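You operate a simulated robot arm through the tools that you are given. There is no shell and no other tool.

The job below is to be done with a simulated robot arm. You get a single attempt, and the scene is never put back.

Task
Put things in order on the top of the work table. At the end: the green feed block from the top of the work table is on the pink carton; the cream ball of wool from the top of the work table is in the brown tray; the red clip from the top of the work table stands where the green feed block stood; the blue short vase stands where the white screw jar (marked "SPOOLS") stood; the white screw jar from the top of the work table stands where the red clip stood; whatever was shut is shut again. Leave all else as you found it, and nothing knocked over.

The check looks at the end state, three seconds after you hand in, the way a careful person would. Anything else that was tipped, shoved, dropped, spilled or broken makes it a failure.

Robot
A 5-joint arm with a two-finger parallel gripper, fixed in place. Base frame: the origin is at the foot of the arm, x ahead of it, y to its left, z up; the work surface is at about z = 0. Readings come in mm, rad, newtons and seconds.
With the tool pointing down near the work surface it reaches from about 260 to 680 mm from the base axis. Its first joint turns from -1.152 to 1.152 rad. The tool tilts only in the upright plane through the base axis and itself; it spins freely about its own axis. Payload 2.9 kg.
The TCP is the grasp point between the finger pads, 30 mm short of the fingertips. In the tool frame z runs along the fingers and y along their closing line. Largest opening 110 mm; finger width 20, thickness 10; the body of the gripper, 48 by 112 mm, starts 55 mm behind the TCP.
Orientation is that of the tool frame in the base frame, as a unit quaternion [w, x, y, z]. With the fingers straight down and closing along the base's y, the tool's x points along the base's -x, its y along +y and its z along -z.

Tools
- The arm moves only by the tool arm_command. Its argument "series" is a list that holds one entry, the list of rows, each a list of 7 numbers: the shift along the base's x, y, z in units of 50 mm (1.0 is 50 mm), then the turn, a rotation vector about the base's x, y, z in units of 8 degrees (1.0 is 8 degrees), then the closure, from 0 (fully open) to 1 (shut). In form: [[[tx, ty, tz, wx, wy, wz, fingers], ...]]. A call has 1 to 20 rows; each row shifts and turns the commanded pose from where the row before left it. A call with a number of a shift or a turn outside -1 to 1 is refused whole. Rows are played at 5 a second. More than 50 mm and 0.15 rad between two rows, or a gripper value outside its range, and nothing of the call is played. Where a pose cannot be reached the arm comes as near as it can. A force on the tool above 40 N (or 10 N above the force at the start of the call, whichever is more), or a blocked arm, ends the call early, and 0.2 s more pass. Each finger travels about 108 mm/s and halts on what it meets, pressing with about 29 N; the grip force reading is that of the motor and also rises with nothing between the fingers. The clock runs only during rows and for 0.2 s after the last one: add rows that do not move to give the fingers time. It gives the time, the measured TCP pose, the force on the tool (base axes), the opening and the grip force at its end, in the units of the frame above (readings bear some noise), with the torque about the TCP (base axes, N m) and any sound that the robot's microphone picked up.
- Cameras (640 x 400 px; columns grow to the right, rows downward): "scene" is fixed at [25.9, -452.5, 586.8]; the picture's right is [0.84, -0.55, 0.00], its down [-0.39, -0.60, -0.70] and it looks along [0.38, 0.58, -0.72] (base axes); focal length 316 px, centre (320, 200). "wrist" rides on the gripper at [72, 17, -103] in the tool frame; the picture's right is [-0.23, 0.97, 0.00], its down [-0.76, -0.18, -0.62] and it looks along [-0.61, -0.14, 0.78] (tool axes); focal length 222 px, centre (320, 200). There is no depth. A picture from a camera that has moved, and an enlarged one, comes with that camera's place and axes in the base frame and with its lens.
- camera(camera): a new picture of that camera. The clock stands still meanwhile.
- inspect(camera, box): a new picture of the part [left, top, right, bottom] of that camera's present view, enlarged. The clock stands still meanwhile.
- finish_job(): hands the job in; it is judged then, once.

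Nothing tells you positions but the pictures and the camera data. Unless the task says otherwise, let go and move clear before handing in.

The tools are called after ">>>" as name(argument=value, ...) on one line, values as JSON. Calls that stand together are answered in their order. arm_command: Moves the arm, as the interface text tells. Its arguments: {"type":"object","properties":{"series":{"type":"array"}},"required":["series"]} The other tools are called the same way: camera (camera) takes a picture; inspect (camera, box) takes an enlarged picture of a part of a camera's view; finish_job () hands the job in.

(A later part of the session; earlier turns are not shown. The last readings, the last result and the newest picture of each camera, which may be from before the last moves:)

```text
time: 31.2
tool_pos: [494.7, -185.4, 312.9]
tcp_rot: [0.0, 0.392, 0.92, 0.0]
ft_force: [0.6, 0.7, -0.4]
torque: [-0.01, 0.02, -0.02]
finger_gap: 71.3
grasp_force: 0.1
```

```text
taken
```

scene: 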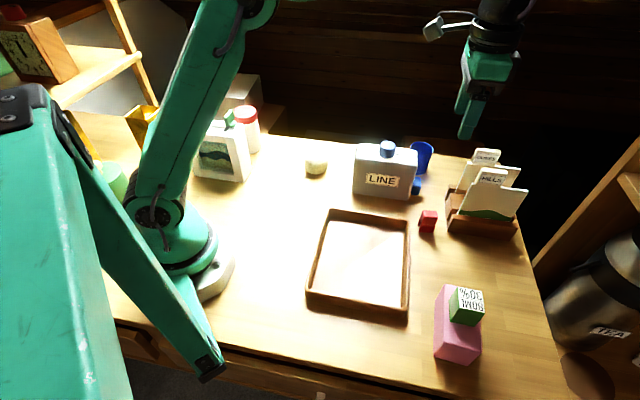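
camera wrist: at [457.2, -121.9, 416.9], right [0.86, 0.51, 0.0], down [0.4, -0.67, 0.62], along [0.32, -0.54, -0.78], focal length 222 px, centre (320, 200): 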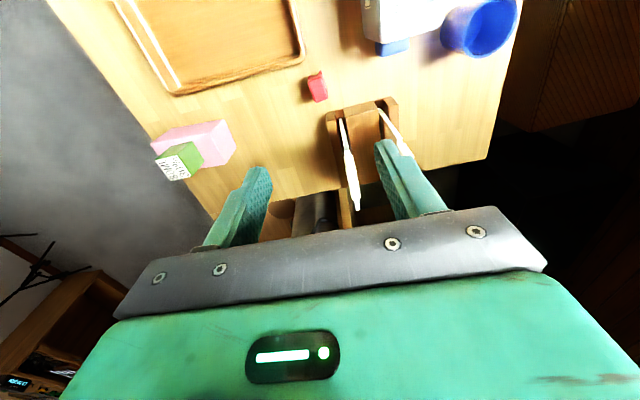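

The green block sits on the carton. I'll zoom on the clip and the rack.

>>> inspect(camera="wrist", box=[280, 60, 360, 115])

>>> inspect(camera="wrist", box=[240, 30, 440, 220])

>>> inspect(camera="scene", box=[400, 190, 470, 245])

```text
7.27 times, centred on (320, 88) of wrist
camera zoom: at [457.2, -121.9, 416.9], right [0.86, 0.51, 0.0], down [0.4, -0.67, 0.62], along [0.32, -0.54, -0.78], focal length 1615 px, centre (320, 1018)
```

zoom: 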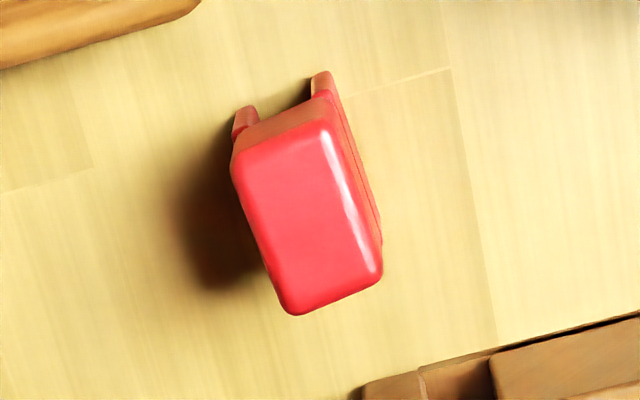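

```text
2.11 times, centred on (340, 125) of wrist
camera zoom: at [457.2, -121.9, 416.9], right [0.86, 0.51, 0.0], down [0.4, -0.67, 0.62], along [0.32, -0.54, -0.78], focal length 468 px, centre (278, 358)
```

zoom: 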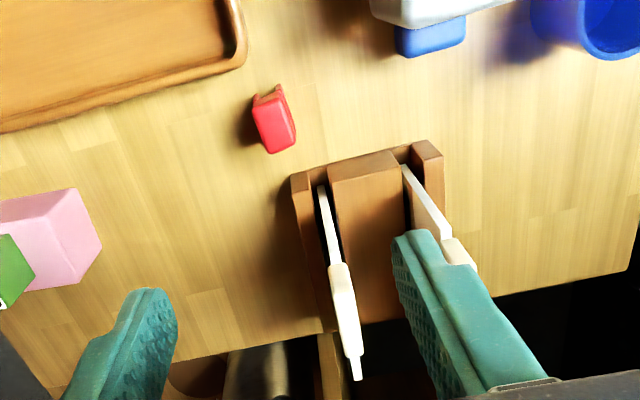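

```text
7.27 times, centred on (435, 218) of scene
camera zoom: at [25.9, -452.5, 586.8], right [0.84, -0.55, 0.0], down [-0.39, -0.6, -0.7], along [0.38, 0.58, -0.72], focal length 2296 px, centre (-516, 73)
```

zoom: 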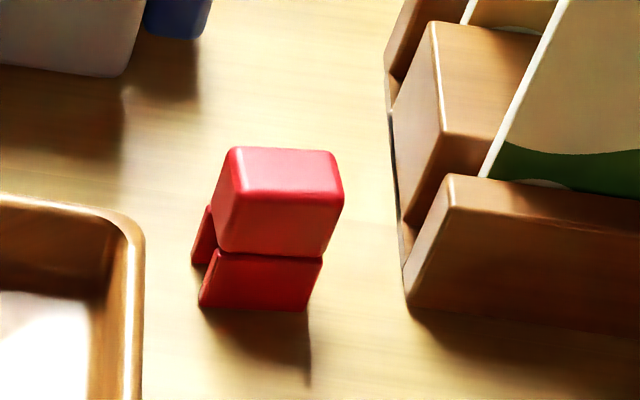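

The clip's top is about 32×20 mm at height 45, centred near (496.7,-193.5). I'll centre, turn slightly, and descend part way.

>>> arm_command(series=[[[0.04, -0.16, 0, 0, 0, 0.9, 0.4], [0, 0, -0.9, 0, 0, 0, 0.4], [0, 0, -0.9, 0, 0, 0, 0.4], [0, 0, -0.9, 0, 0, 0, 0.4], [0, 0, -0.9, 0, 0, 0, 0.4], [0, 0, 0, 0, 0, 0, 0.4]]])

>>> camera(camera="wrist")

>>> camera(camera="scene")

```text
time: 32.6
tool_pos: [496.5, -194.7, 130.6]
tcp_rot: [0.0, 0.332, 0.943, 0.0]
ft_force: [0.0, 0.1, -0.8]
torque: [-0.01, -0.02, 0.0]
finger_gap: 65.9
grasp_force: 0.1
```

```text
taken
camera wrist: at [450.4, -135.6, 235.3], right [0.79, 0.62, 0.0], down [0.48, -0.62, 0.62], along [0.38, -0.49, -0.78], focal length 222 px, centre (320, 200)
```

wrist: 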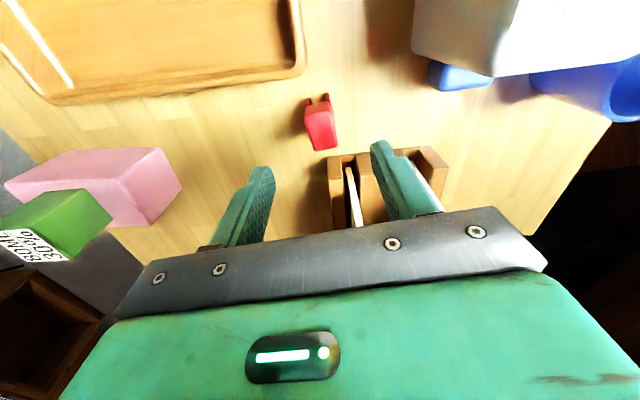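

```text
taken
```

scene: 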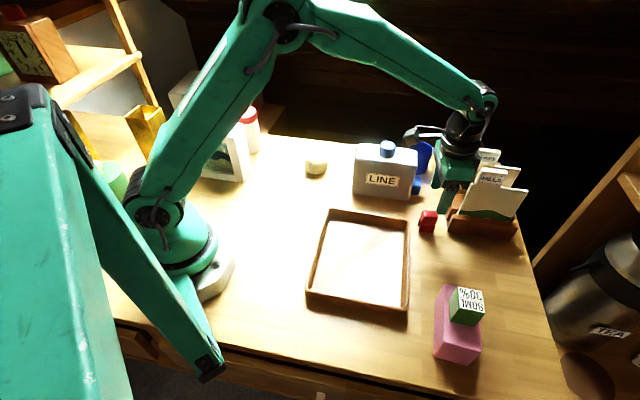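

The clip is lined up and the cards are clear of the gripper body. I'll go down to about z=38 and check.

>>> arm_command(series=[[[0.005, 0.015, -0.7, 0, 0, 0, 0.4], [0, 0, -0.7, 0, 0, 0, 0.4], [0, 0, -0.35, 0, 0, 0, 0.4], [0, 0, -0.1, 0, 0, 0, 0.4], [0, 0, 0, 0, 0, 0, 0.4]]])

>>> camera(camera="wrist")

>>> camera(camera="scene")

```text
time: 33.8
tool_pos: [495.2, -193.5, 39.2]
tcp_rot: [-0.001, 0.332, 0.943, 0.001]
ft_force: [0.0, -0.4, 0.0]
torque: [0.0, 0.03, 0.04]
finger_gap: 65.8
grasp_force: 0.0
```

```text
taken
camera wrist: at [450.3, -135.2, 143.1], right [0.79, 0.62, 0.0], down [0.48, -0.62, 0.62], along [0.38, -0.49, -0.78], focal length 222 px, centre (320, 200)
```

wrist: 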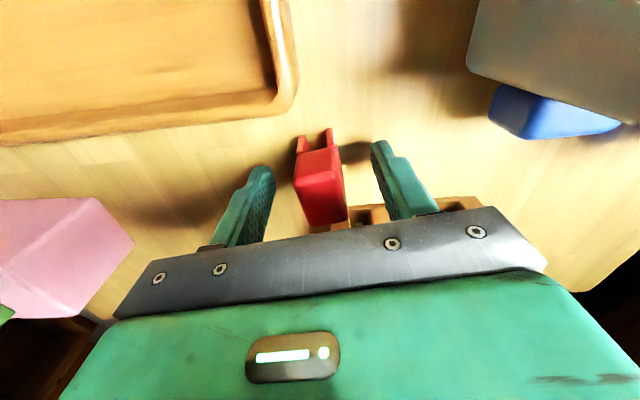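

```text
taken
```

scene: 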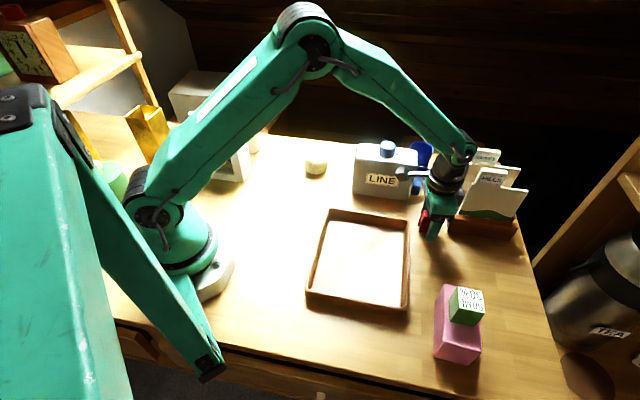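

The clip is between the pads, so I'll close.

>>> arm_command(series=[[[0, 0, 0, 0, 0, 0, 0.6], [0, 0, 0, 0, 0, 0, 0.75], [0, 0, 0, 0, 0, 0, 0.85], [0, 0, 0, 0, 0, 0, 1], [0, 0, 0, 0, 0, 0, 1]]])

>>> camera(camera="wrist")

```text
time: 35.0
tool_pos: [494.8, -193.6, 40.5]
tcp_rot: [0.0, 0.331, 0.944, 0.001]
ft_force: [0.6, 1.2, -0.5]
torque: [-0.01, 0.02, -0.01]
finger_gap: 22.7
grasp_force: 29.6
```

```text
taken
camera wrist: at [450.3, -135.2, 143.3], right [0.79, 0.62, 0.0], down [0.48, -0.62, 0.62], along [0.38, -0.49, -0.78], focal length 222 px, centre (320, 200)
```

wrist: 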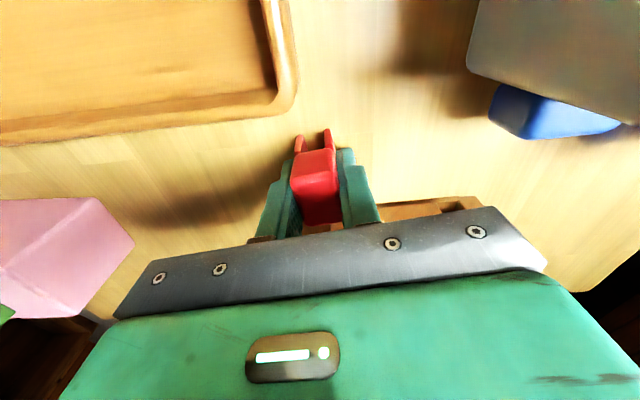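

The clip is held at 22.7 mm. I'll lift and carry it to the green block's old place at about (539.5,75.6).

>>> arm_command(series=[[[0, 0, 0.4, 0, 0, 0, 1], [0, 0, 0.9, 0, 0, 0, 1], [0, 0, 0.9, 0, 0, 0, 1], [0, 0, 0.9, 0, 0, 0, 1], [0, 0, 0.9, 0, 0, 0, 1], [0.148, 0.897, 0, 0, 0, 0, 1], [0.148, 0.897, 0, 0, 0, 0, 1], [0.148, 0.897, 0, 0, 0, 0, 1], [0.148, 0.897, 0, 0, 0, 0, 1], [0.148, 0.897, 0, 0, 0, 0, 1], [0.148, 0.897, 0, 0, 0, 0, 1], [0, 0, 0, 0, 0, 0, 1]]])

>>> camera(camera="wrist")

>>> camera(camera="scene")

```text
time: 37.6
tool_pos: [540.8, 77.9, 240.2]
tcp_rot: [0.0, 0.334, 0.943, 0.001]
ft_force: [-1.2, 0.6, 0.4]
torque: [0.0, -0.01, -0.01]
finger_gap: 22.4
grasp_force: 28.9
```

```text
taken
camera wrist: at [496.0, 135.6, 344.3], right [0.79, 0.62, 0.0], down [0.48, -0.62, 0.62], along [0.38, -0.49, -0.78], focal length 222 px, centre (320, 200)
```

wrist: 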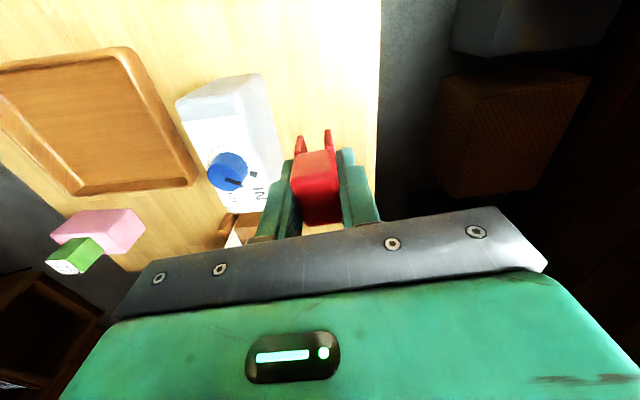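

```text
taken
```

scene: 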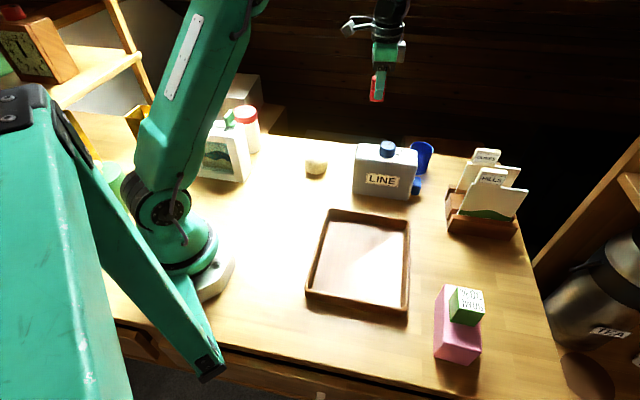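

I'll shift slightly and descend to just above the table.

>>> arm_command(series=[[[-0.025, -0.045, 0, 0, 0, 0, 1], [0, 0, -0.9, 0, 0, 0, 1], [0, 0, -0.9, 0, 0, 0, 1], [0, 0, -0.9, 0, 0, 0, 1], [0, 0, -0.8, 0, 0, 0, 1], [0, 0, -0.25, 0, 0, 0, 1], [0, 0, 0, 0, 0, 0, 1]]])

>>> arm_command(series=[[[0, 0, -0.06, 0, 0, 0, 1], [0, 0, -0.06, 0, 0, 0, 1], [0, 0, 0, 0, 0, 0, 1]]])

```text
time: 39.2
tool_pos: [538.2, 75.0, 50.8]
tcp_rot: [0.0, 0.332, 0.943, -0.001]
ft_force: [-0.2, 0.4, -0.1]
torque: [0.02, 0.0, 0.01]
finger_gap: 22.7
grasp_force: 29.2
```

```text
time: 40.0
tool_pos: [538.6, 74.3, 46.1]
tcp_rot: [0.0, 0.332, 0.943, 0.0]
ft_force: [0.4, -0.2, 0.5]
torque: [-0.02, 0.0, 0.0]
finger_gap: 23.0
grasp_force: 29.3
```

>>> arm_command(series=[[[0.01, 0.01, -0.06, 0, 0, 0, 1], [0, 0, -0.03, 0, 0, 0, 1], [0, 0, 0, 0, 0, 0, 1]]])

```text
time: 40.8
tool_pos: [539.5, 74.3, 41.4]
tcp_rot: [0.0, 0.333, 0.943, 0.0]
ft_force: [-0.2, 0.2, 0.2]
torque: [0.0, 0.01, 0.0]
finger_gap: 22.8
grasp_force: 28.7
```

>>> arm_command(series=[[[0, 0, -0.03, 0, 0, 0, 1], [0, 0, 0, 0, 0, 0, 1]]])

```text
time: 41.4
tool_pos: [540.5, 74.0, 39.6]
tcp_rot: [0.001, 0.332, 0.943, 0.0]
ft_force: [-0.3, 0.6, -0.2]
torque: [-0.02, 0.03, -0.02]
finger_gap: 22.4
grasp_force: 29.0
```

>>> arm_command(series=[[[0, 0, -0.016, 0, 0, 0, 1], [0, 0, 0, 0, 0, 0, 1]]])

```text
time: 42.0
tool_pos: [539.9, 73.9, 38.9]
tcp_rot: [0.0, 0.332, 0.943, 0.0]
ft_force: [-0.1, 0.1, -0.1]
torque: [-0.01, 0.02, -0.01]
finger_gap: 22.5
grasp_force: 28.7
```

>>> arm_command(series=[[[0, 0, -0.016, 0, 0, 0, 1], [0, 0, 0, 0, 0, 0, 1]]])

```text
time: 42.6
tool_pos: [540.2, 74.2, 39.2]
tcp_rot: [0.0, 0.332, 0.943, 0.0]
ft_force: [-2.3, -0.8, 7.9]
torque: [0.03, 0.15, 0.03]
finger_gap: 22.6
grasp_force: 29.2
```

Light contact with the table (about 8 N), so I'll open the fingers.

>>> arm_command(series=[[[0, 0, 0, 0, 0, 0, 0.76], [0, 0, 0, 0, 0, 0, 0.65], [0, 0, 0, 0, 0, 0, 0.5], [0, 0, 0, 0, 0, 0, 0.4], [0, 0, 0, 0, 0, 0, 0.4]]])

>>> camera(camera="wrist")

```text
time: 43.8
tool_pos: [540.5, 75.0, 38.8]
tcp_rot: [0.001, 0.332, 0.943, -0.001]
ft_force: [0.2, -0.2, 0.0]
torque: [0.04, -0.01, 0.01]
finger_gap: 66.1
grasp_force: 0.0
```

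```text
taken
camera wrist: at [494.9, 133.0, 142.7], right [0.79, 0.62, 0.0], down [0.48, -0.62, 0.62], along [0.38, -0.49, -0.78], focal length 222 px, centre (320, 200)
```

wrist: 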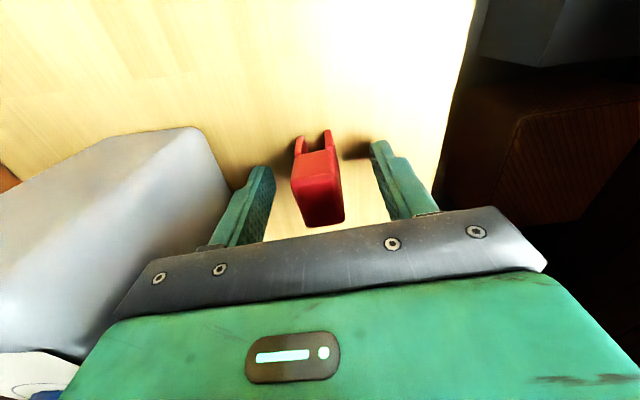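

The red clip stands in its new place. I'll rise straight up and go over the jar.

>>> arm_command(series=[[[0, 0, 0.5, 0, 0, 0, 0.4], [0, 0, 0.9, 0, 0, 0, 0.4], [0, 0, 0.9, 0, 0, 0, 0.4], [0, 0, 0.9, 0, 0, 0, 0.4], [0, 0, 0.9, 0, 0, 0, 0.4], [0, 0, 0.9, 0, 0, 0, 0.2], [-0.68, 0.5725, 0.1, 0, 0, 0, 0], [-0.68, 0.5725, 0.1, 0, 0, 0, 0], [-0.68, 0.5725, 0.1, 0, 0, 0, 0], [-0.68, 0.5725, 0.1, 0, 0, 0, 0], [-0.68, 0.5725, 0.1, 0, 0, 0, 0], [-0.68, 0.5725, 0.1, 0, 0, 0, 0], [-0.68, 0.5725, 0.1, 0, 0, 0, 0], [-0.68, 0.5725, 0.1, 0, 0, 0, 0], [0, 0, 0, 0, 0, 0, 0]]])

>>> camera(camera="wrist")

>>> camera(camera="scene")

```text
time: 47.0
tool_pos: [267.2, 303.9, 328.6]
tcp_rot: [0.0, 0.332, 0.943, 0.0]
ft_force: [0.7, 0.8, 0.6]
torque: [0.05, 0.04, 0.01]
finger_gap: 109.9
grasp_force: 0.0
```

```text
taken
camera wrist: at [222.7, 362.1, 432.7], right [0.79, 0.62, 0.0], down [0.48, -0.62, 0.62], along [0.38, -0.49, -0.78], focal length 222 px, centre (320, 200)
```

wrist: 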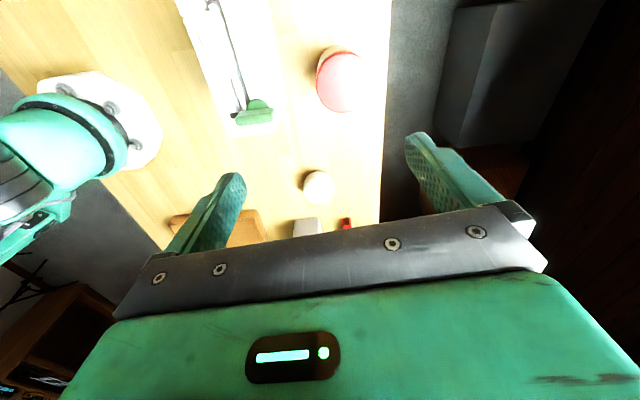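

```text
taken
```

scene: 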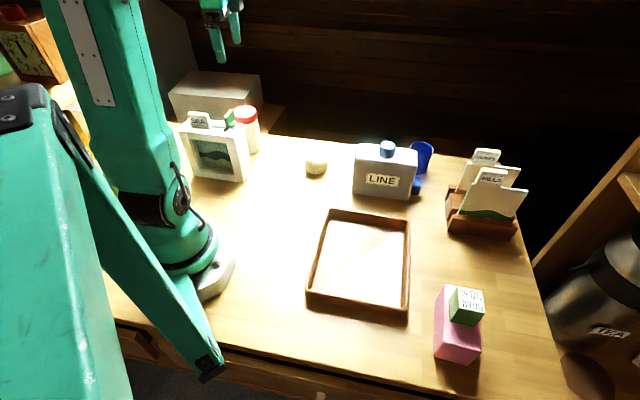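

>>> inspect(camera="wrist", box=[300, 30, 380, 130])

>>> inspect(camera="wrist", box=[170, 0, 400, 140])

>>> inspect(camera="scene", box=[180, 90, 270, 190])

```text
4.00 times, centred on (340, 80) of wrist
camera zoom: at [222.7, 362.1, 432.7], right [0.79, 0.62, 0.0], down [0.48, -0.62, 0.62], along [0.38, -0.49, -0.78], focal length 888 px, centre (240, 680)
```

zoom: 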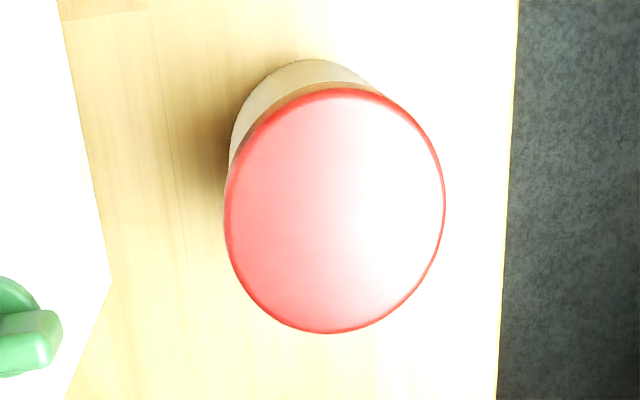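

```text
2.78 times, centred on (285, 70) of wrist
camera zoom: at [222.7, 362.1, 432.7], right [0.79, 0.62, 0.0], down [0.48, -0.62, 0.62], along [0.38, -0.49, -0.78], focal length 618 px, centre (417, 562)
```

zoom: 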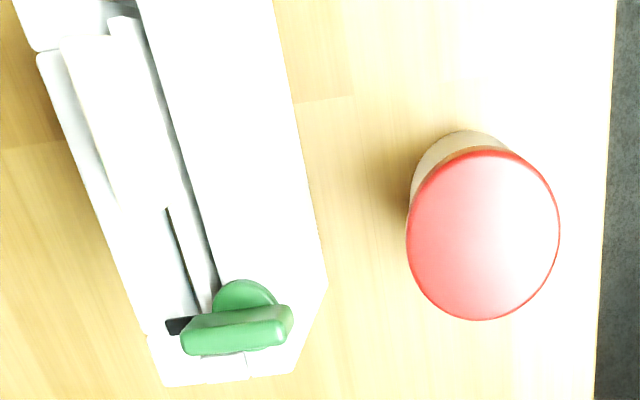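

```text
4.00 times, centred on (225, 140) of scene
camera zoom: at [25.9, -452.5, 586.8], right [0.84, -0.55, 0.0], down [-0.39, -0.6, -0.7], along [0.38, 0.58, -0.72], focal length 1263 px, centre (700, 440)
```

zoom: 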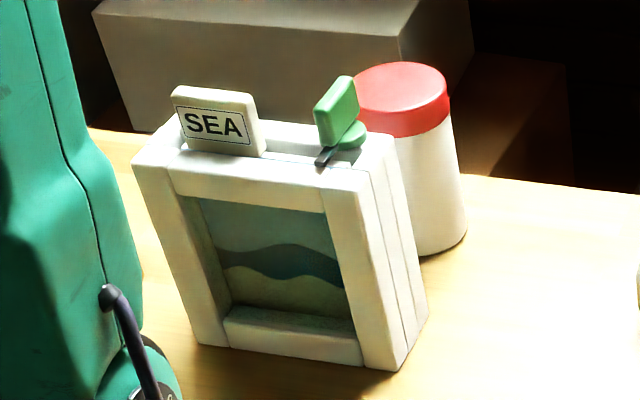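

The jar's lid top comes out near (284,333) at height about 116 mm and 70 mm across, with about 40 mm of gap to the SEA frame. I'll centre over it and look again before descending.

>>> arm_command(series=[[[0.35, 0.58, 0, 0, 0, 0, 0.13], [0, 0, -0.6, 0, 0, 0, 0.13], [0, 0, -0.6, 0, 0, 0, 0.13], [0, 0, 0, 0, 0, 0, 0.13]]])

>>> camera(camera="wrist")

>>> camera(camera="scene")

```text
time: 48.0
tool_pos: [286.6, 332.7, 268.0]
tcp_rot: [0.0, 0.332, 0.943, 0.0]
ft_force: [0.2, -0.6, -0.5]
torque: [0.01, -0.02, 0.0]
finger_gap: 95.9
grasp_force: 0.0
```

```text
taken
camera wrist: at [240.9, 391.4, 372.6], right [0.79, 0.62, 0.0], down [0.48, -0.62, 0.62], along [0.38, -0.49, -0.78], focal length 222 px, centre (320, 200)
```

wrist: 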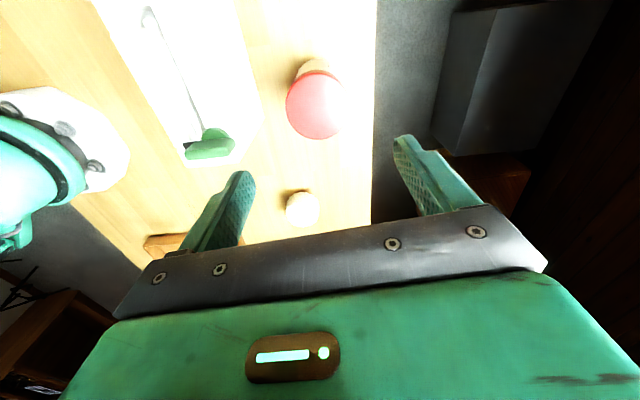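

```text
taken
```

scene: 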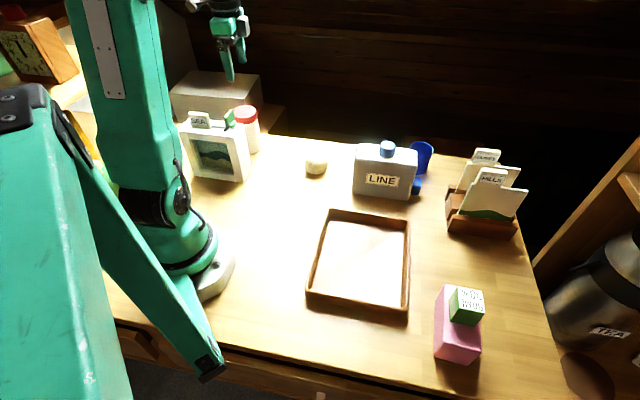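

>>> inspect(camera="wrist", box=[270, 45, 370, 145])

```text
4.00 times, centred on (320, 95) of wrist
camera zoom: at [240.9, 391.4, 372.6], right [0.79, 0.62, 0.0], down [0.48, -0.62, 0.62], along [0.38, -0.49, -0.78], focal length 888 px, centre (320, 620)
```

zoom: 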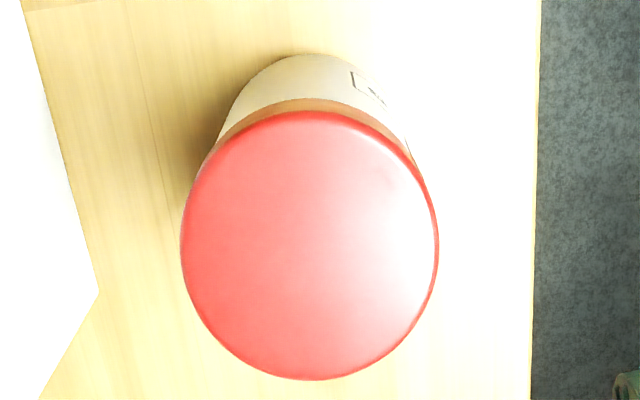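

The jar's axis is at about (283.3,333) and the lid top is near z=119. I'll correct by 3 mm and descend around it.

>>> arm_command(series=[[[-0.064, 0, -0.3, 0, 0, 0, 0.13], [0, 0, -0.9, 0, 0, 0, 0.13], [0, 0, -0.9, 0, 0, 0, 0.13], [0, 0, -0.4, 0, 0, 0, 0.13], [0, 0, 0, 0, 0, 0, 0.13]]])

>>> camera(camera="wrist")

>>> camera(camera="scene")

```text
time: 49.2
tool_pos: [282.3, 335.2, 143.6]
tcp_rot: [-0.001, 0.332, 0.943, 0.0]
ft_force: [-0.7, 0.9, 0.0]
torque: [0.01, -0.01, -0.02]
finger_gap: 95.5
grasp_force: 0.0
```

```text
taken
camera wrist: at [237.2, 391.9, 247.4], right [0.79, 0.62, 0.0], down [0.48, -0.62, 0.62], along [0.38, -0.49, -0.78], focal length 222 px, centre (320, 200)
```

wrist: 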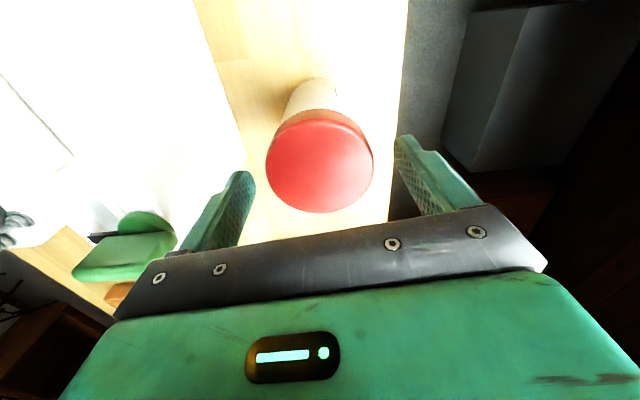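

```text
taken
```

scene: 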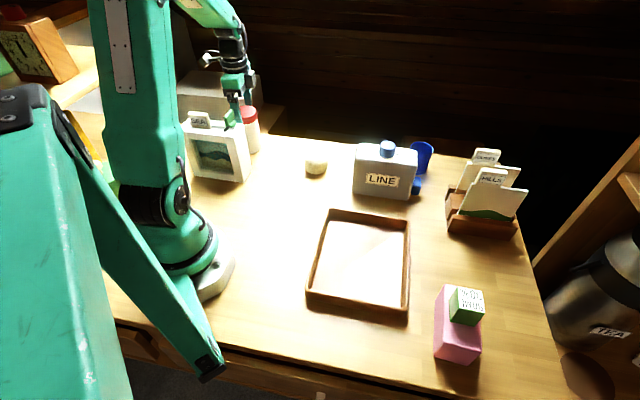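

The lid is centred between the fingers. I'll continue down to z≈80.

>>> arm_command(series=[[[0, 0, -0.5, 0, 0, 0, 0.13], [0, 0, -0.5, 0, 0, 0, 0.13], [0, 0, -0.28, 0, 0, 0, 0.13], [0, 0, 0, 0, 0, 0, 0.13]]])

>>> camera(camera="wrist")

>>> inspect(camera="scene", box=[170, 40, 300, 190])

```text
time: 50.2
tool_pos: [283.3, 333.6, 79.9]
tcp_rot: [0.0, 0.332, 0.943, 0.0]
ft_force: [0.0, 0.0, 0.1]
torque: [0.02, 0.0, -0.03]
finger_gap: 95.6
grasp_force: 0.1
```

```text
taken
camera wrist: at [237.6, 391.5, 183.1], right [0.79, 0.62, 0.0], down [0.48, -0.62, 0.62], along [0.38, -0.49, -0.78], focal length 222 px, centre (320, 200)
```

wrist: 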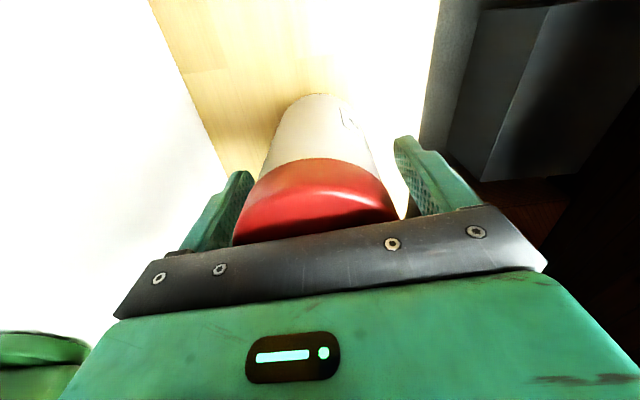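

```text
2.67 times, centred on (235, 115) of scene
camera zoom: at [25.9, -452.5, 586.8], right [0.84, -0.55, 0.0], down [-0.39, -0.6, -0.7], along [0.38, 0.58, -0.72], focal length 842 px, centre (547, 427)
```

zoom: 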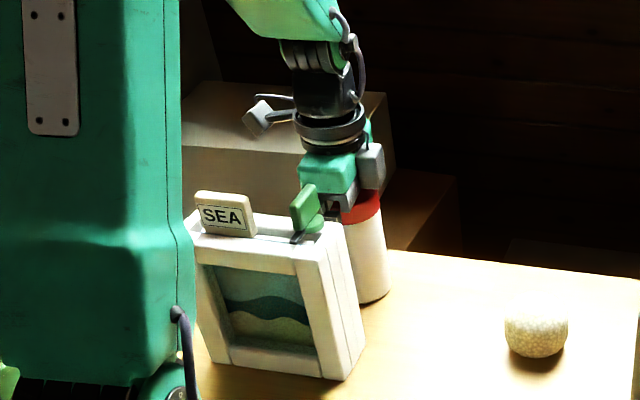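

The jar is between the fingers, so I'll close.

>>> arm_command(series=[[[0, 0, 0, 0, 0, 0, 0.25], [0, 0, 0, 0, 0, 0, 0.33], [0, 0, 0, 0, 0, 0, 0.4], [0, 0, 0, 0, 0, 0, 0.6], [0, 0, 0, 0, 0, 0, 1], [0, 0, 0, 0, 0, 0, 1]]])

>>> camera(camera="wrist")

```text
time: 51.6
tool_pos: [283.5, 332.6, 78.2]
tcp_rot: [0.0, 0.332, 0.943, 0.0]
ft_force: [-0.2, 0.0, -0.5]
torque: [0.0, 0.01, 0.03]
finger_gap: 70.2
grasp_force: 28.9
```

```text
taken
camera wrist: at [237.6, 391.6, 183.4], right [0.79, 0.62, 0.0], down [0.48, -0.62, 0.62], along [0.38, -0.49, -0.78], focal length 222 px, centre (320, 200)
```

wrist: 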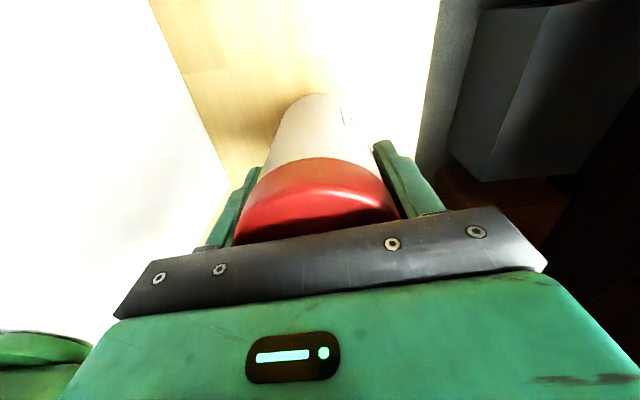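

Gripped at 70 mm. I'll lift a little and check that the whole jar comes up.

>>> arm_command(series=[[[0, 0, 0.2, 0, 0, 0, 1], [0, 0, 0.4, 0, 0, 0, 1], [0, 0, 0.6, 0, 0, 0, 1], [0, 0, 0, 0, 0, 0, 1]]])

>>> camera(camera="wrist")

>>> camera(camera="scene")

```text
time: 52.6
tool_pos: [281.9, 333.7, 138.5]
tcp_rot: [0.0, 0.332, 0.943, 0.0]
ft_force: [0.1, -0.5, -1.8]
torque: [-0.03, -0.01, 0.0]
finger_gap: 70.0
grasp_force: 29.2
```

```text
taken
camera wrist: at [237.1, 391.6, 244.0], right [0.79, 0.62, 0.0], down [0.48, -0.62, 0.62], along [0.38, -0.49, -0.78], focal length 222 px, centre (320, 200)
```

wrist: 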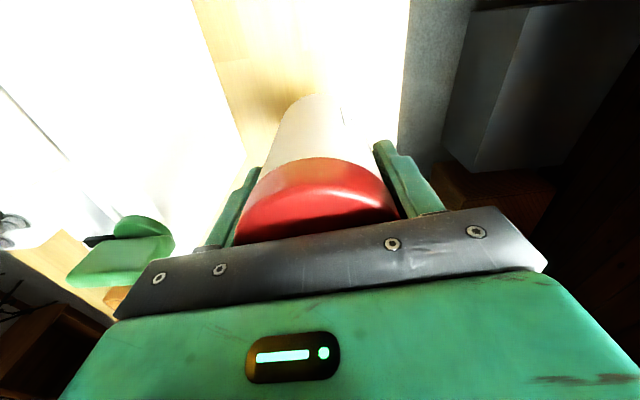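

```text
taken
```

scene: 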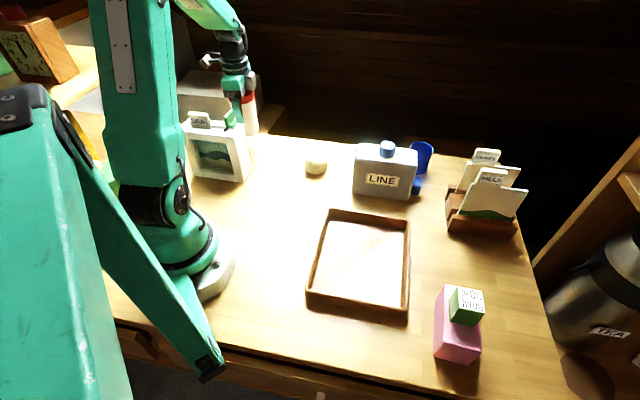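

The whole jar is up. I'll lift it high and carry it towards the clip's old place.

>>> arm_command(series=[[[0, 0, 0.8, 0, 0, 0, 1], [0, 0, 0.9, 0, 0, 0, 1], [0, 0, 0.9, 0, 0, 0, 1], [0, 0, 0.4, 0, 0, 0, 1], [0.329, -0.811, 0, 0, 0, -0.07, 1], [0.329, -0.811, 0, 0, 0, -0.07, 1], [0.329, -0.811, 0, 0, 0, -0.07, 1], [0.329, -0.811, 0, 0, 0, -0.07, 1], [0.329, -0.811, 0, 0, 0, -0.07, 1], [0.329, -0.811, 0, 0, 0, -0.07, 1], [0.329, -0.811, 0, 0, 0, -0.07, 1], [0.329, -0.811, 0, 0, 0, -0.07, 1], [0.329, -0.811, 0, 0, 0, -0.07, 1], [0.329, -0.811, 0, 0, 0, -0.07, 1], [0.329, -0.811, 0, 0, 0, -0.07, 1], [0.329, -0.811, 0, 0, 0, -0.07, 1], [0.329, -0.811, 0, 0, 0, -0.07, 1], [0, 0, 0, 0, 0, 0, 1]]])

>>> camera(camera="wrist")

>>> camera(camera="scene")

```text
time: 56.4
tool_pos: [494.9, -196.0, 289.4]
tcp_rot: [0.0, 0.391, 0.92, -0.001]
ft_force: [0.3, 0.5, -1.2]
torque: [-0.06, 0.0, -0.02]
finger_gap: 70.0
grasp_force: 29.0
```

```text
taken
camera wrist: at [457.5, -131.7, 394.1], right [0.86, 0.51, 0.0], down [0.4, -0.67, 0.62], along [0.32, -0.54, -0.78], focal length 222 px, centre (320, 200)
```

wrist: 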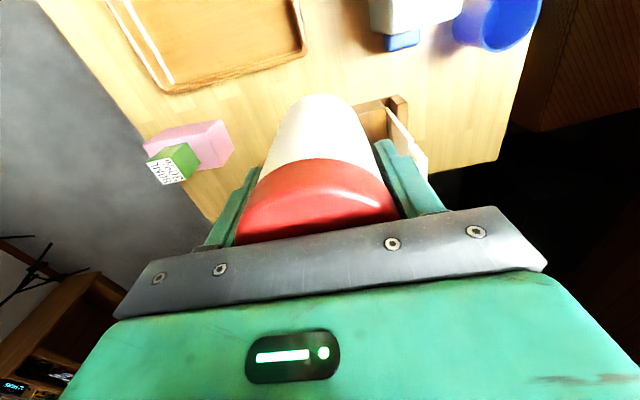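

```text
taken
```

scene: 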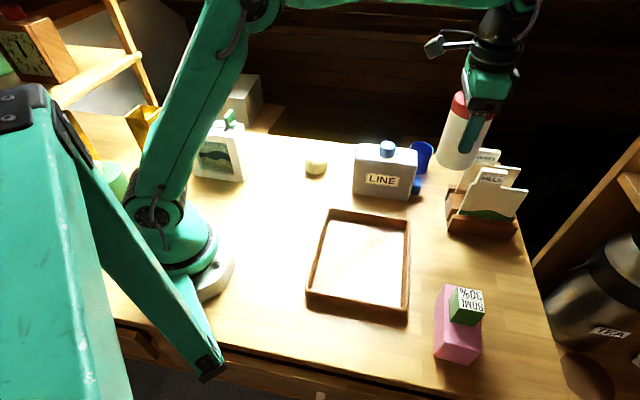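

Jar is hovering over the spot. I'll correct a few millimetres and lower part way, then check the clearance to the tray and rack.

>>> arm_command(series=[[[-0.015, 0.08, 0, 0, 0, 0, 1], [0, 0, -0.9, 0, 0, 0, 1], [0, 0, -0.9, 0, 0, 0, 1], [0, 0, -0.9, 0, 0, 0, 1], [0, 0, -0.4, 0, 0, 0, 1], [0, 0, 0, 0, 0, 0, 1]]])

>>> camera(camera="wrist")

>>> inspect(camera="scene", box=[380, 100, 540, 250])

```text
time: 57.8
tool_pos: [493.6, -190.7, 133.8]
tcp_rot: [0.0, 0.391, 0.92, 0.0]
ft_force: [0.1, 0.8, -1.3]
torque: [0.03, 0.0, -0.02]
finger_gap: 70.2
grasp_force: 28.7
```

```text
taken
camera wrist: at [456.8, -127.8, 238.3], right [0.86, 0.51, 0.0], down [0.4, -0.67, 0.62], along [0.32, -0.54, -0.78], focal length 222 px, centre (320, 200)
```

wrist: 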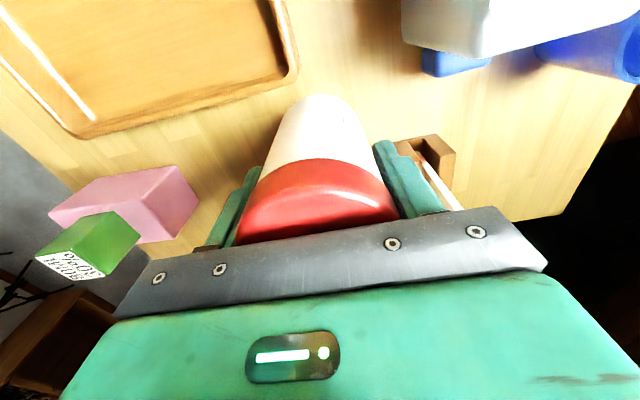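

```text
2.67 times, centred on (460, 175) of scene
camera zoom: at [25.9, -452.5, 586.8], right [0.84, -0.55, 0.0], down [-0.39, -0.6, -0.7], along [0.38, 0.58, -0.72], focal length 842 px, centre (-53, 267)
```

zoom: 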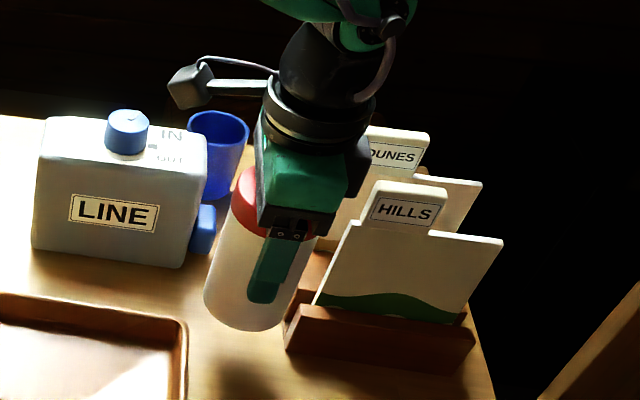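

The clearance looks fine. I'll lower further, slowly near the table.

>>> arm_command(series=[[[0, 0, -0.4, 0, 0, 0, 1], [0, 0, -0.4, 0, 0, 0, 1], [0, 0, -0.16, 0, 0, 0, 1], [0, 0, 0, 0, 0, 0, 1]]])

>>> camera(camera="wrist")

>>> inspect(camera="scene", box=[380, 120, 540, 260])

```text
time: 58.8
tool_pos: [494.1, -192.2, 86.3]
tcp_rot: [0.0, 0.391, 0.92, 0.0]
ft_force: [1.0, 0.2, -1.6]
torque: [-0.01, -0.02, -0.06]
finger_gap: 69.9
grasp_force: 29.1
```

```text
taken
camera wrist: at [457.0, -127.7, 190.0], right [0.86, 0.51, 0.0], down [0.4, -0.67, 0.62], along [0.32, -0.54, -0.78], focal length 222 px, centre (320, 200)
```

wrist: 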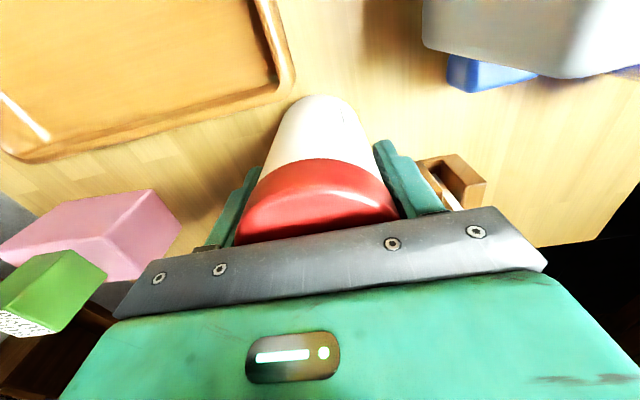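

```text
2.86 times, centred on (460, 190) of scene
camera zoom: at [25.9, -452.5, 586.8], right [0.84, -0.55, 0.0], down [-0.39, -0.6, -0.7], along [0.38, 0.58, -0.72], focal length 902 px, centre (-80, 229)
```

zoom: 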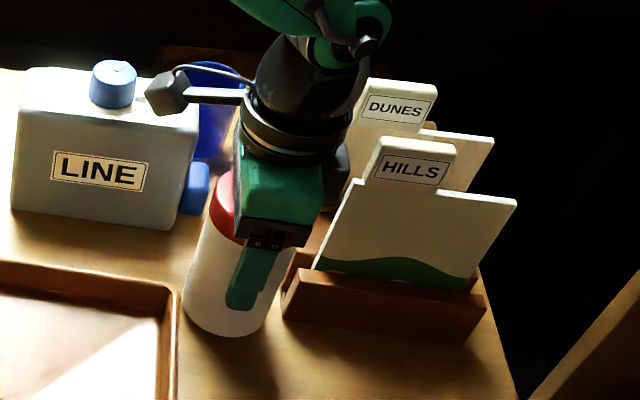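

>>> arm_command(series=[[[0, 0, -0.06, 0, 0, 0, 1], [0, 0, -0.03, 0, 0, 0, 1], [0, 0, 0, 0, 0, 0, 1]]])

>>> arm_command(series=[[[0, 0, -0.025, 0, 0, 0, 1], [0, 0, 0, 0, 0, 0, 1]]])

```text
time: 59.6
tool_pos: [495.0, -191.5, 82.9]
tcp_rot: [0.0, 0.392, 0.92, 0.001]
ft_force: [0.6, 0.0, -2.2]
torque: [-0.05, 0.0, 0.04]
finger_gap: 69.8
grasp_force: 29.6
```

```text
time: 60.2
tool_pos: [492.7, -192.9, 80.3]
tcp_rot: [0.0, 0.392, 0.92, 0.0]
ft_force: [-1.0, -0.1, -1.9]
torque: [0.01, 0.01, -0.03]
finger_gap: 69.9
grasp_force: 29.2
```

>>> arm_command(series=[[[0, 0, -0.025, 0, 0, 0, 1], [0, 0, 0, 0, 0, 0, 1]]])

```text
time: 60.8
tool_pos: [494.0, -191.0, 79.0]
tcp_rot: [0.0, 0.391, 0.92, 0.0]
ft_force: [1.9, 0.5, -0.9]
torque: [0.02, -0.03, -0.02]
finger_gap: 70.3
grasp_force: 29.6
```

>>> arm_command(series=[[[0, 0, -0.02, 0, 0, 0, 1], [0, 0, 0, 0, 0, 0, 1]]])

```text
time: 61.4
tool_pos: [494.3, -192.1, 78.4]
tcp_rot: [0.001, 0.391, 0.92, 0.0]
ft_force: [-5.3, 2.5, 12.5]
torque: [0.18, 0.51, -0.03]
finger_gap: 70.3
grasp_force: 29.0
```

Contact with the table. I'll release gently.

>>> arm_command(series=[[[0, 0, 0, 0, 0, 0, 0.34], [0, 0, 0, 0, 0, 0, 0.3], [0, 0, 0, 0, 0, 0, 0.22], [0, 0, 0, 0, 0, 0, 0.14], [0, 0, 0, 0, 0, 0, 0.14]]])

>>> camera(camera="wrist")

```text
time: 62.6
tool_pos: [493.9, -192.4, 78.9]
tcp_rot: [-0.001, 0.392, 0.92, 0.001]
ft_force: [-0.1, 0.2, -0.6]
torque: [-0.01, -0.04, 0.01]
finger_gap: 94.6
grasp_force: 0.1
```

```text
taken
camera wrist: at [457.1, -127.7, 182.4], right [0.86, 0.51, 0.0], down [0.4, -0.67, 0.62], along [0.32, -0.54, -0.78], focal length 222 px, centre (320, 200)
```

wrist: 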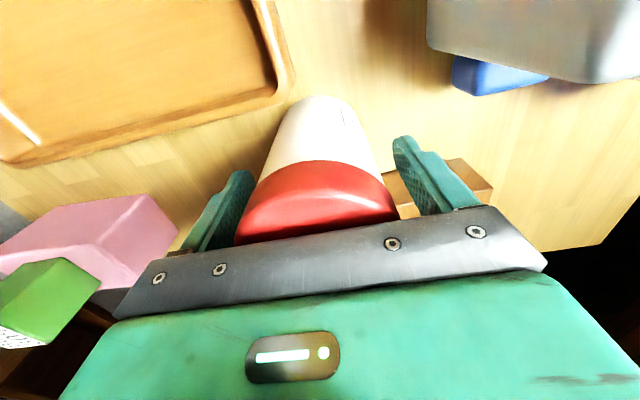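

The jar stands where the clip stood. I'll rise straight up, then move over the blue vase while turning the gripper so that it closes along y.

>>> arm_command(series=[[[0, 0, 0.4, 0, 0, 0, 0.14], [0, 0, 0.9, 0, 0, 0, 0.14], [0, 0, 0.9, 0, 0, 0, 0.14], [0, 0, 0.9, 0, 0, 0, 0.14], [0, 0, 0.9, 0, 0, 0, 0.14], [0, 0, 0, 0, 0, 0, 0.14]]])

>>> camera(camera="wrist")

>>> camera(camera="scene")

```text
time: 64.0
tool_pos: [494.5, -191.3, 278.7]
tcp_rot: [0.0, 0.392, 0.92, 0.0]
ft_force: [-0.8, 0.2, 0.2]
torque: [0.01, 0.02, 0.02]
finger_gap: 94.4
grasp_force: 0.0
```

```text
taken
camera wrist: at [458.0, -126.8, 382.9], right [0.86, 0.51, 0.0], down [0.4, -0.67, 0.62], along [0.32, -0.54, -0.78], focal length 222 px, centre (320, 200)
```

wrist: 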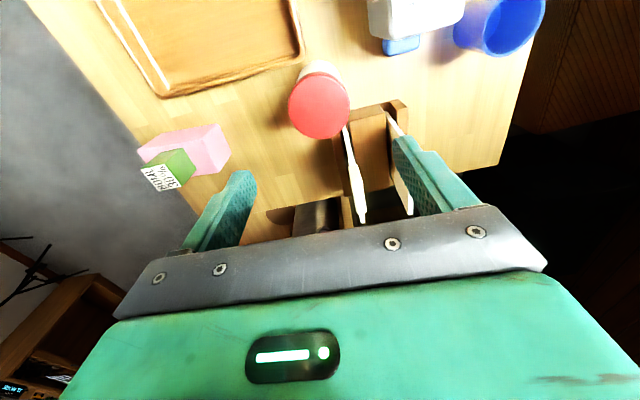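

```text
taken
```

scene: 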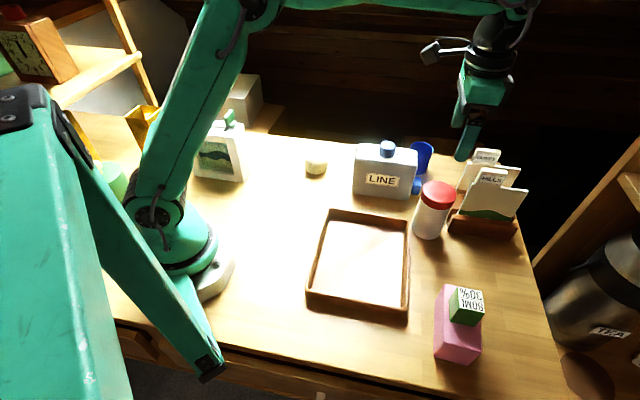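

The jar is standing well between tray and rack. Next I'll move over to the vase.

>>> arm_command(series=[[[0.57, 0.67, -0.25, 0, 0, 1, 0.14], [0.57, 0.67, -0.25, 0, 0, 1, 0.14], [0.57, 0.67, -0.25, 0, 0, 1, 0.14], [0.57, 0.67, -0.25, 0, 0, 1, 0.14], [0.52, 0.65, -0.25, 0, 0, 1, 0.14], [0, 0, 0, 0, 0, 0.75, 0.14], [0, 0, 0, 0, 0, 0, 0.14]]])

>>> camera(camera="wrist")

>>> camera(camera="scene")

```text
time: 65.6
tool_pos: [634.2, -24.1, 216.3]
tcp_rot: [0.001, -0.001, 1.0, -0.001]
ft_force: [0.5, -0.1, 0.2]
torque: [-0.01, -0.02, 0.02]
finger_gap: 94.4
grasp_force: 0.1
```

```text
taken
camera wrist: at [563.3, -7.2, 319.8], right [0.23, 0.97, 0.0], down [0.76, -0.18, 0.62], along [0.61, -0.14, -0.78], focal length 222 px, centre (320, 200)
```

wrist: 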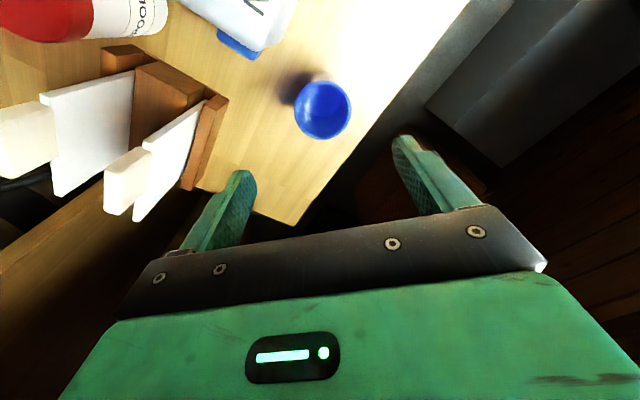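

```text
taken
```

scene: 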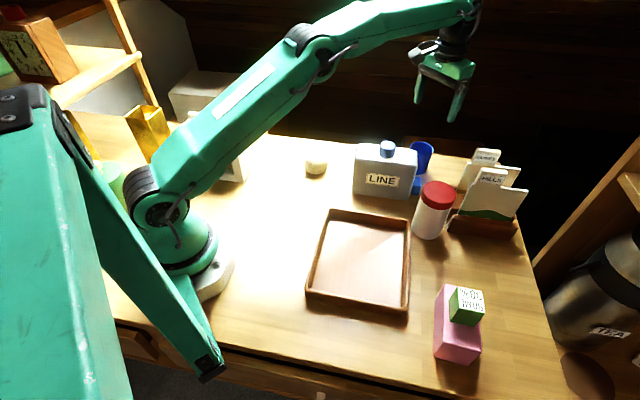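

>>> inspect(camera="wrist", box=[270, 50, 370, 150])

>>> inspect(camera="scene", box=[340, 120, 460, 210])

```text
4.00 times, centred on (320, 100) of wrist
camera zoom: at [563.3, -7.2, 319.8], right [0.23, 0.97, 0.0], down [0.76, -0.18, 0.62], along [0.61, -0.14, -0.78], focal length 888 px, centre (320, 600)
```

zoom: 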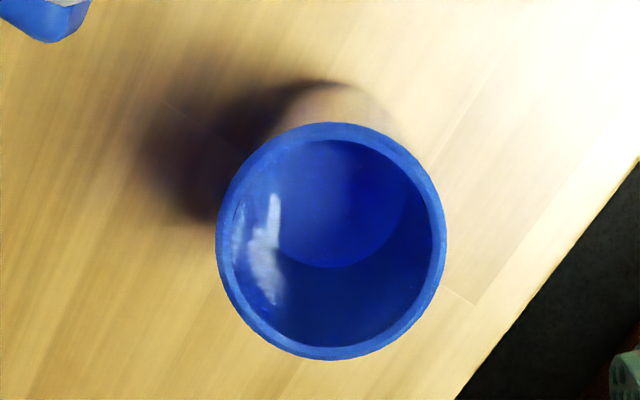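

```text
4.44 times, centred on (400, 165) of scene
camera zoom: at [25.9, -452.5, 586.8], right [0.84, -0.55, 0.0], down [-0.39, -0.6, -0.7], along [0.38, 0.58, -0.72], focal length 1403 px, centre (-36, 356)
```

zoom: 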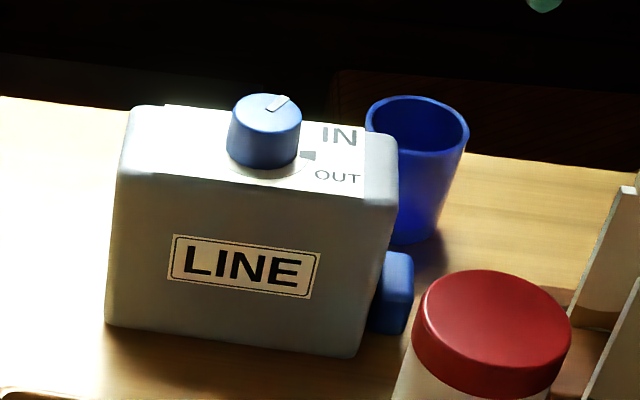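

The vase is empty, with its rim about 60 mm across, centred at (636.5,-22). I'll centre and descend.

>>> arm_command(series=[[[0.026, 0.044, -0.3, 0, 0, 0, 0.2], [0, 0, -0.8, 0, 0, 0, 0.2], [0, 0, -0.8, 0, 0, 0, 0.2], [0, 0, 0, 0, 0, 0, 0.2]]])

>>> camera(camera="wrist")

>>> camera(camera="scene")

```text
time: 66.6
tool_pos: [635.7, -23.0, 119.2]
tcp_rot: [0.0, 0.002, 1.0, 0.001]
ft_force: [-0.3, -0.1, -0.2]
torque: [-0.01, -0.03, 0.01]
finger_gap: 87.7
grasp_force: 0.0
```

```text
taken
camera wrist: at [564.5, -5.7, 223.8], right [0.23, 0.97, 0.0], down [0.76, -0.18, 0.62], along [0.61, -0.14, -0.78], focal length 222 px, centre (320, 200)
```

wrist: 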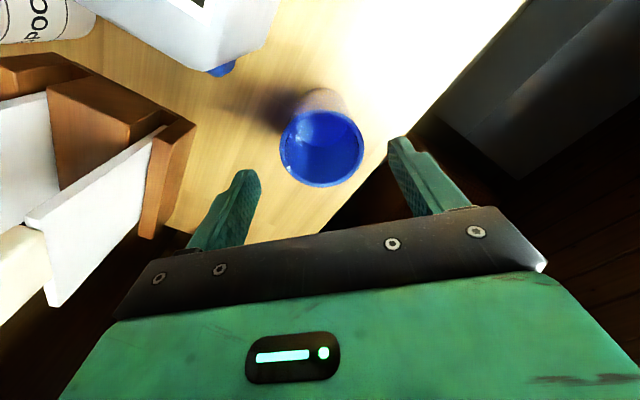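

```text
taken
```

scene: 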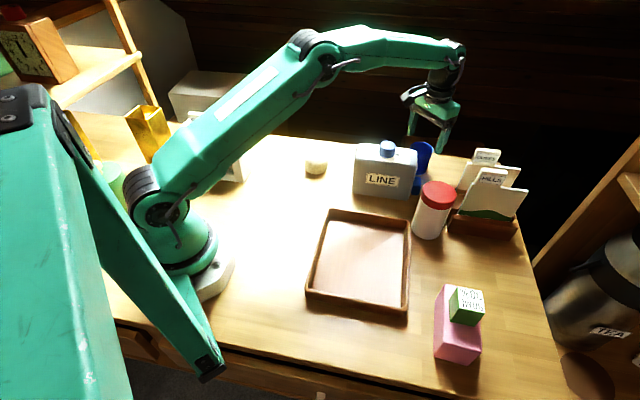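

The vase is centred between the fingers. I'll go down to z≈68.

>>> arm_command(series=[[[0, 0, -0.5, 0, 0, 0, 0.2], [0, 0, -0.4, 0, 0, 0, 0.2], [0, 0, -0.12, 0, 0, 0, 0.2], [0, 0, 0, 0, 0, 0, 0.2]]])

>>> camera(camera="wrist")

>>> inspect(camera="scene", box=[340, 60, 500, 210])

```text
time: 67.6
tool_pos: [635.9, -23.1, 69.7]
tcp_rot: [0.0, 0.001, 1.0, -0.001]
ft_force: [-0.5, -0.1, -1.1]
torque: [-0.02, 0.0, 0.01]
finger_gap: 88.1
grasp_force: 0.0
```

```text
taken
camera wrist: at [564.4, -5.7, 173.8], right [0.23, 0.97, 0.0], down [0.76, -0.18, 0.62], along [0.61, -0.14, -0.78], focal length 222 px, centre (320, 200)
```

wrist: 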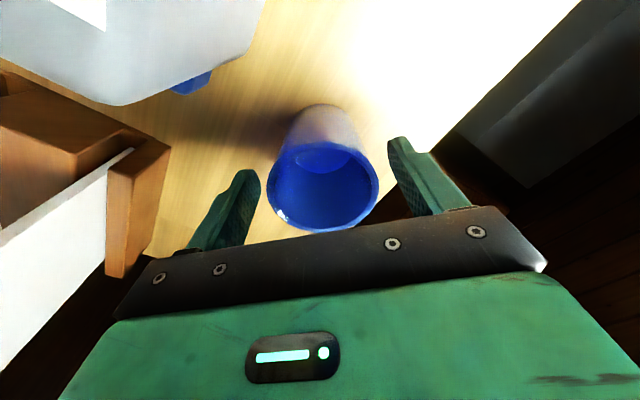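

```text
2.67 times, centred on (420, 135) of scene
camera zoom: at [25.9, -452.5, 586.8], right [0.84, -0.55, 0.0], down [-0.39, -0.6, -0.7], along [0.38, 0.58, -0.72], focal length 842 px, centre (53, 373)
```

zoom: 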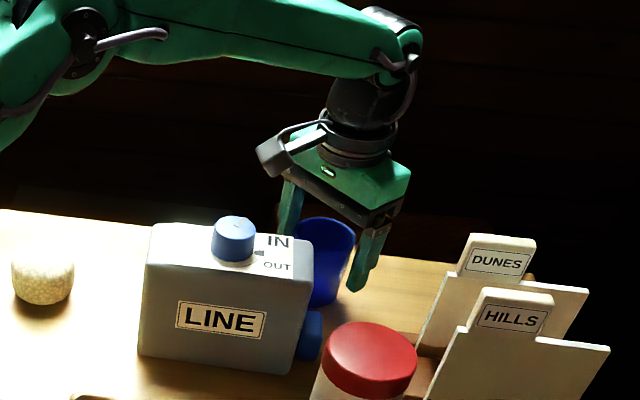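

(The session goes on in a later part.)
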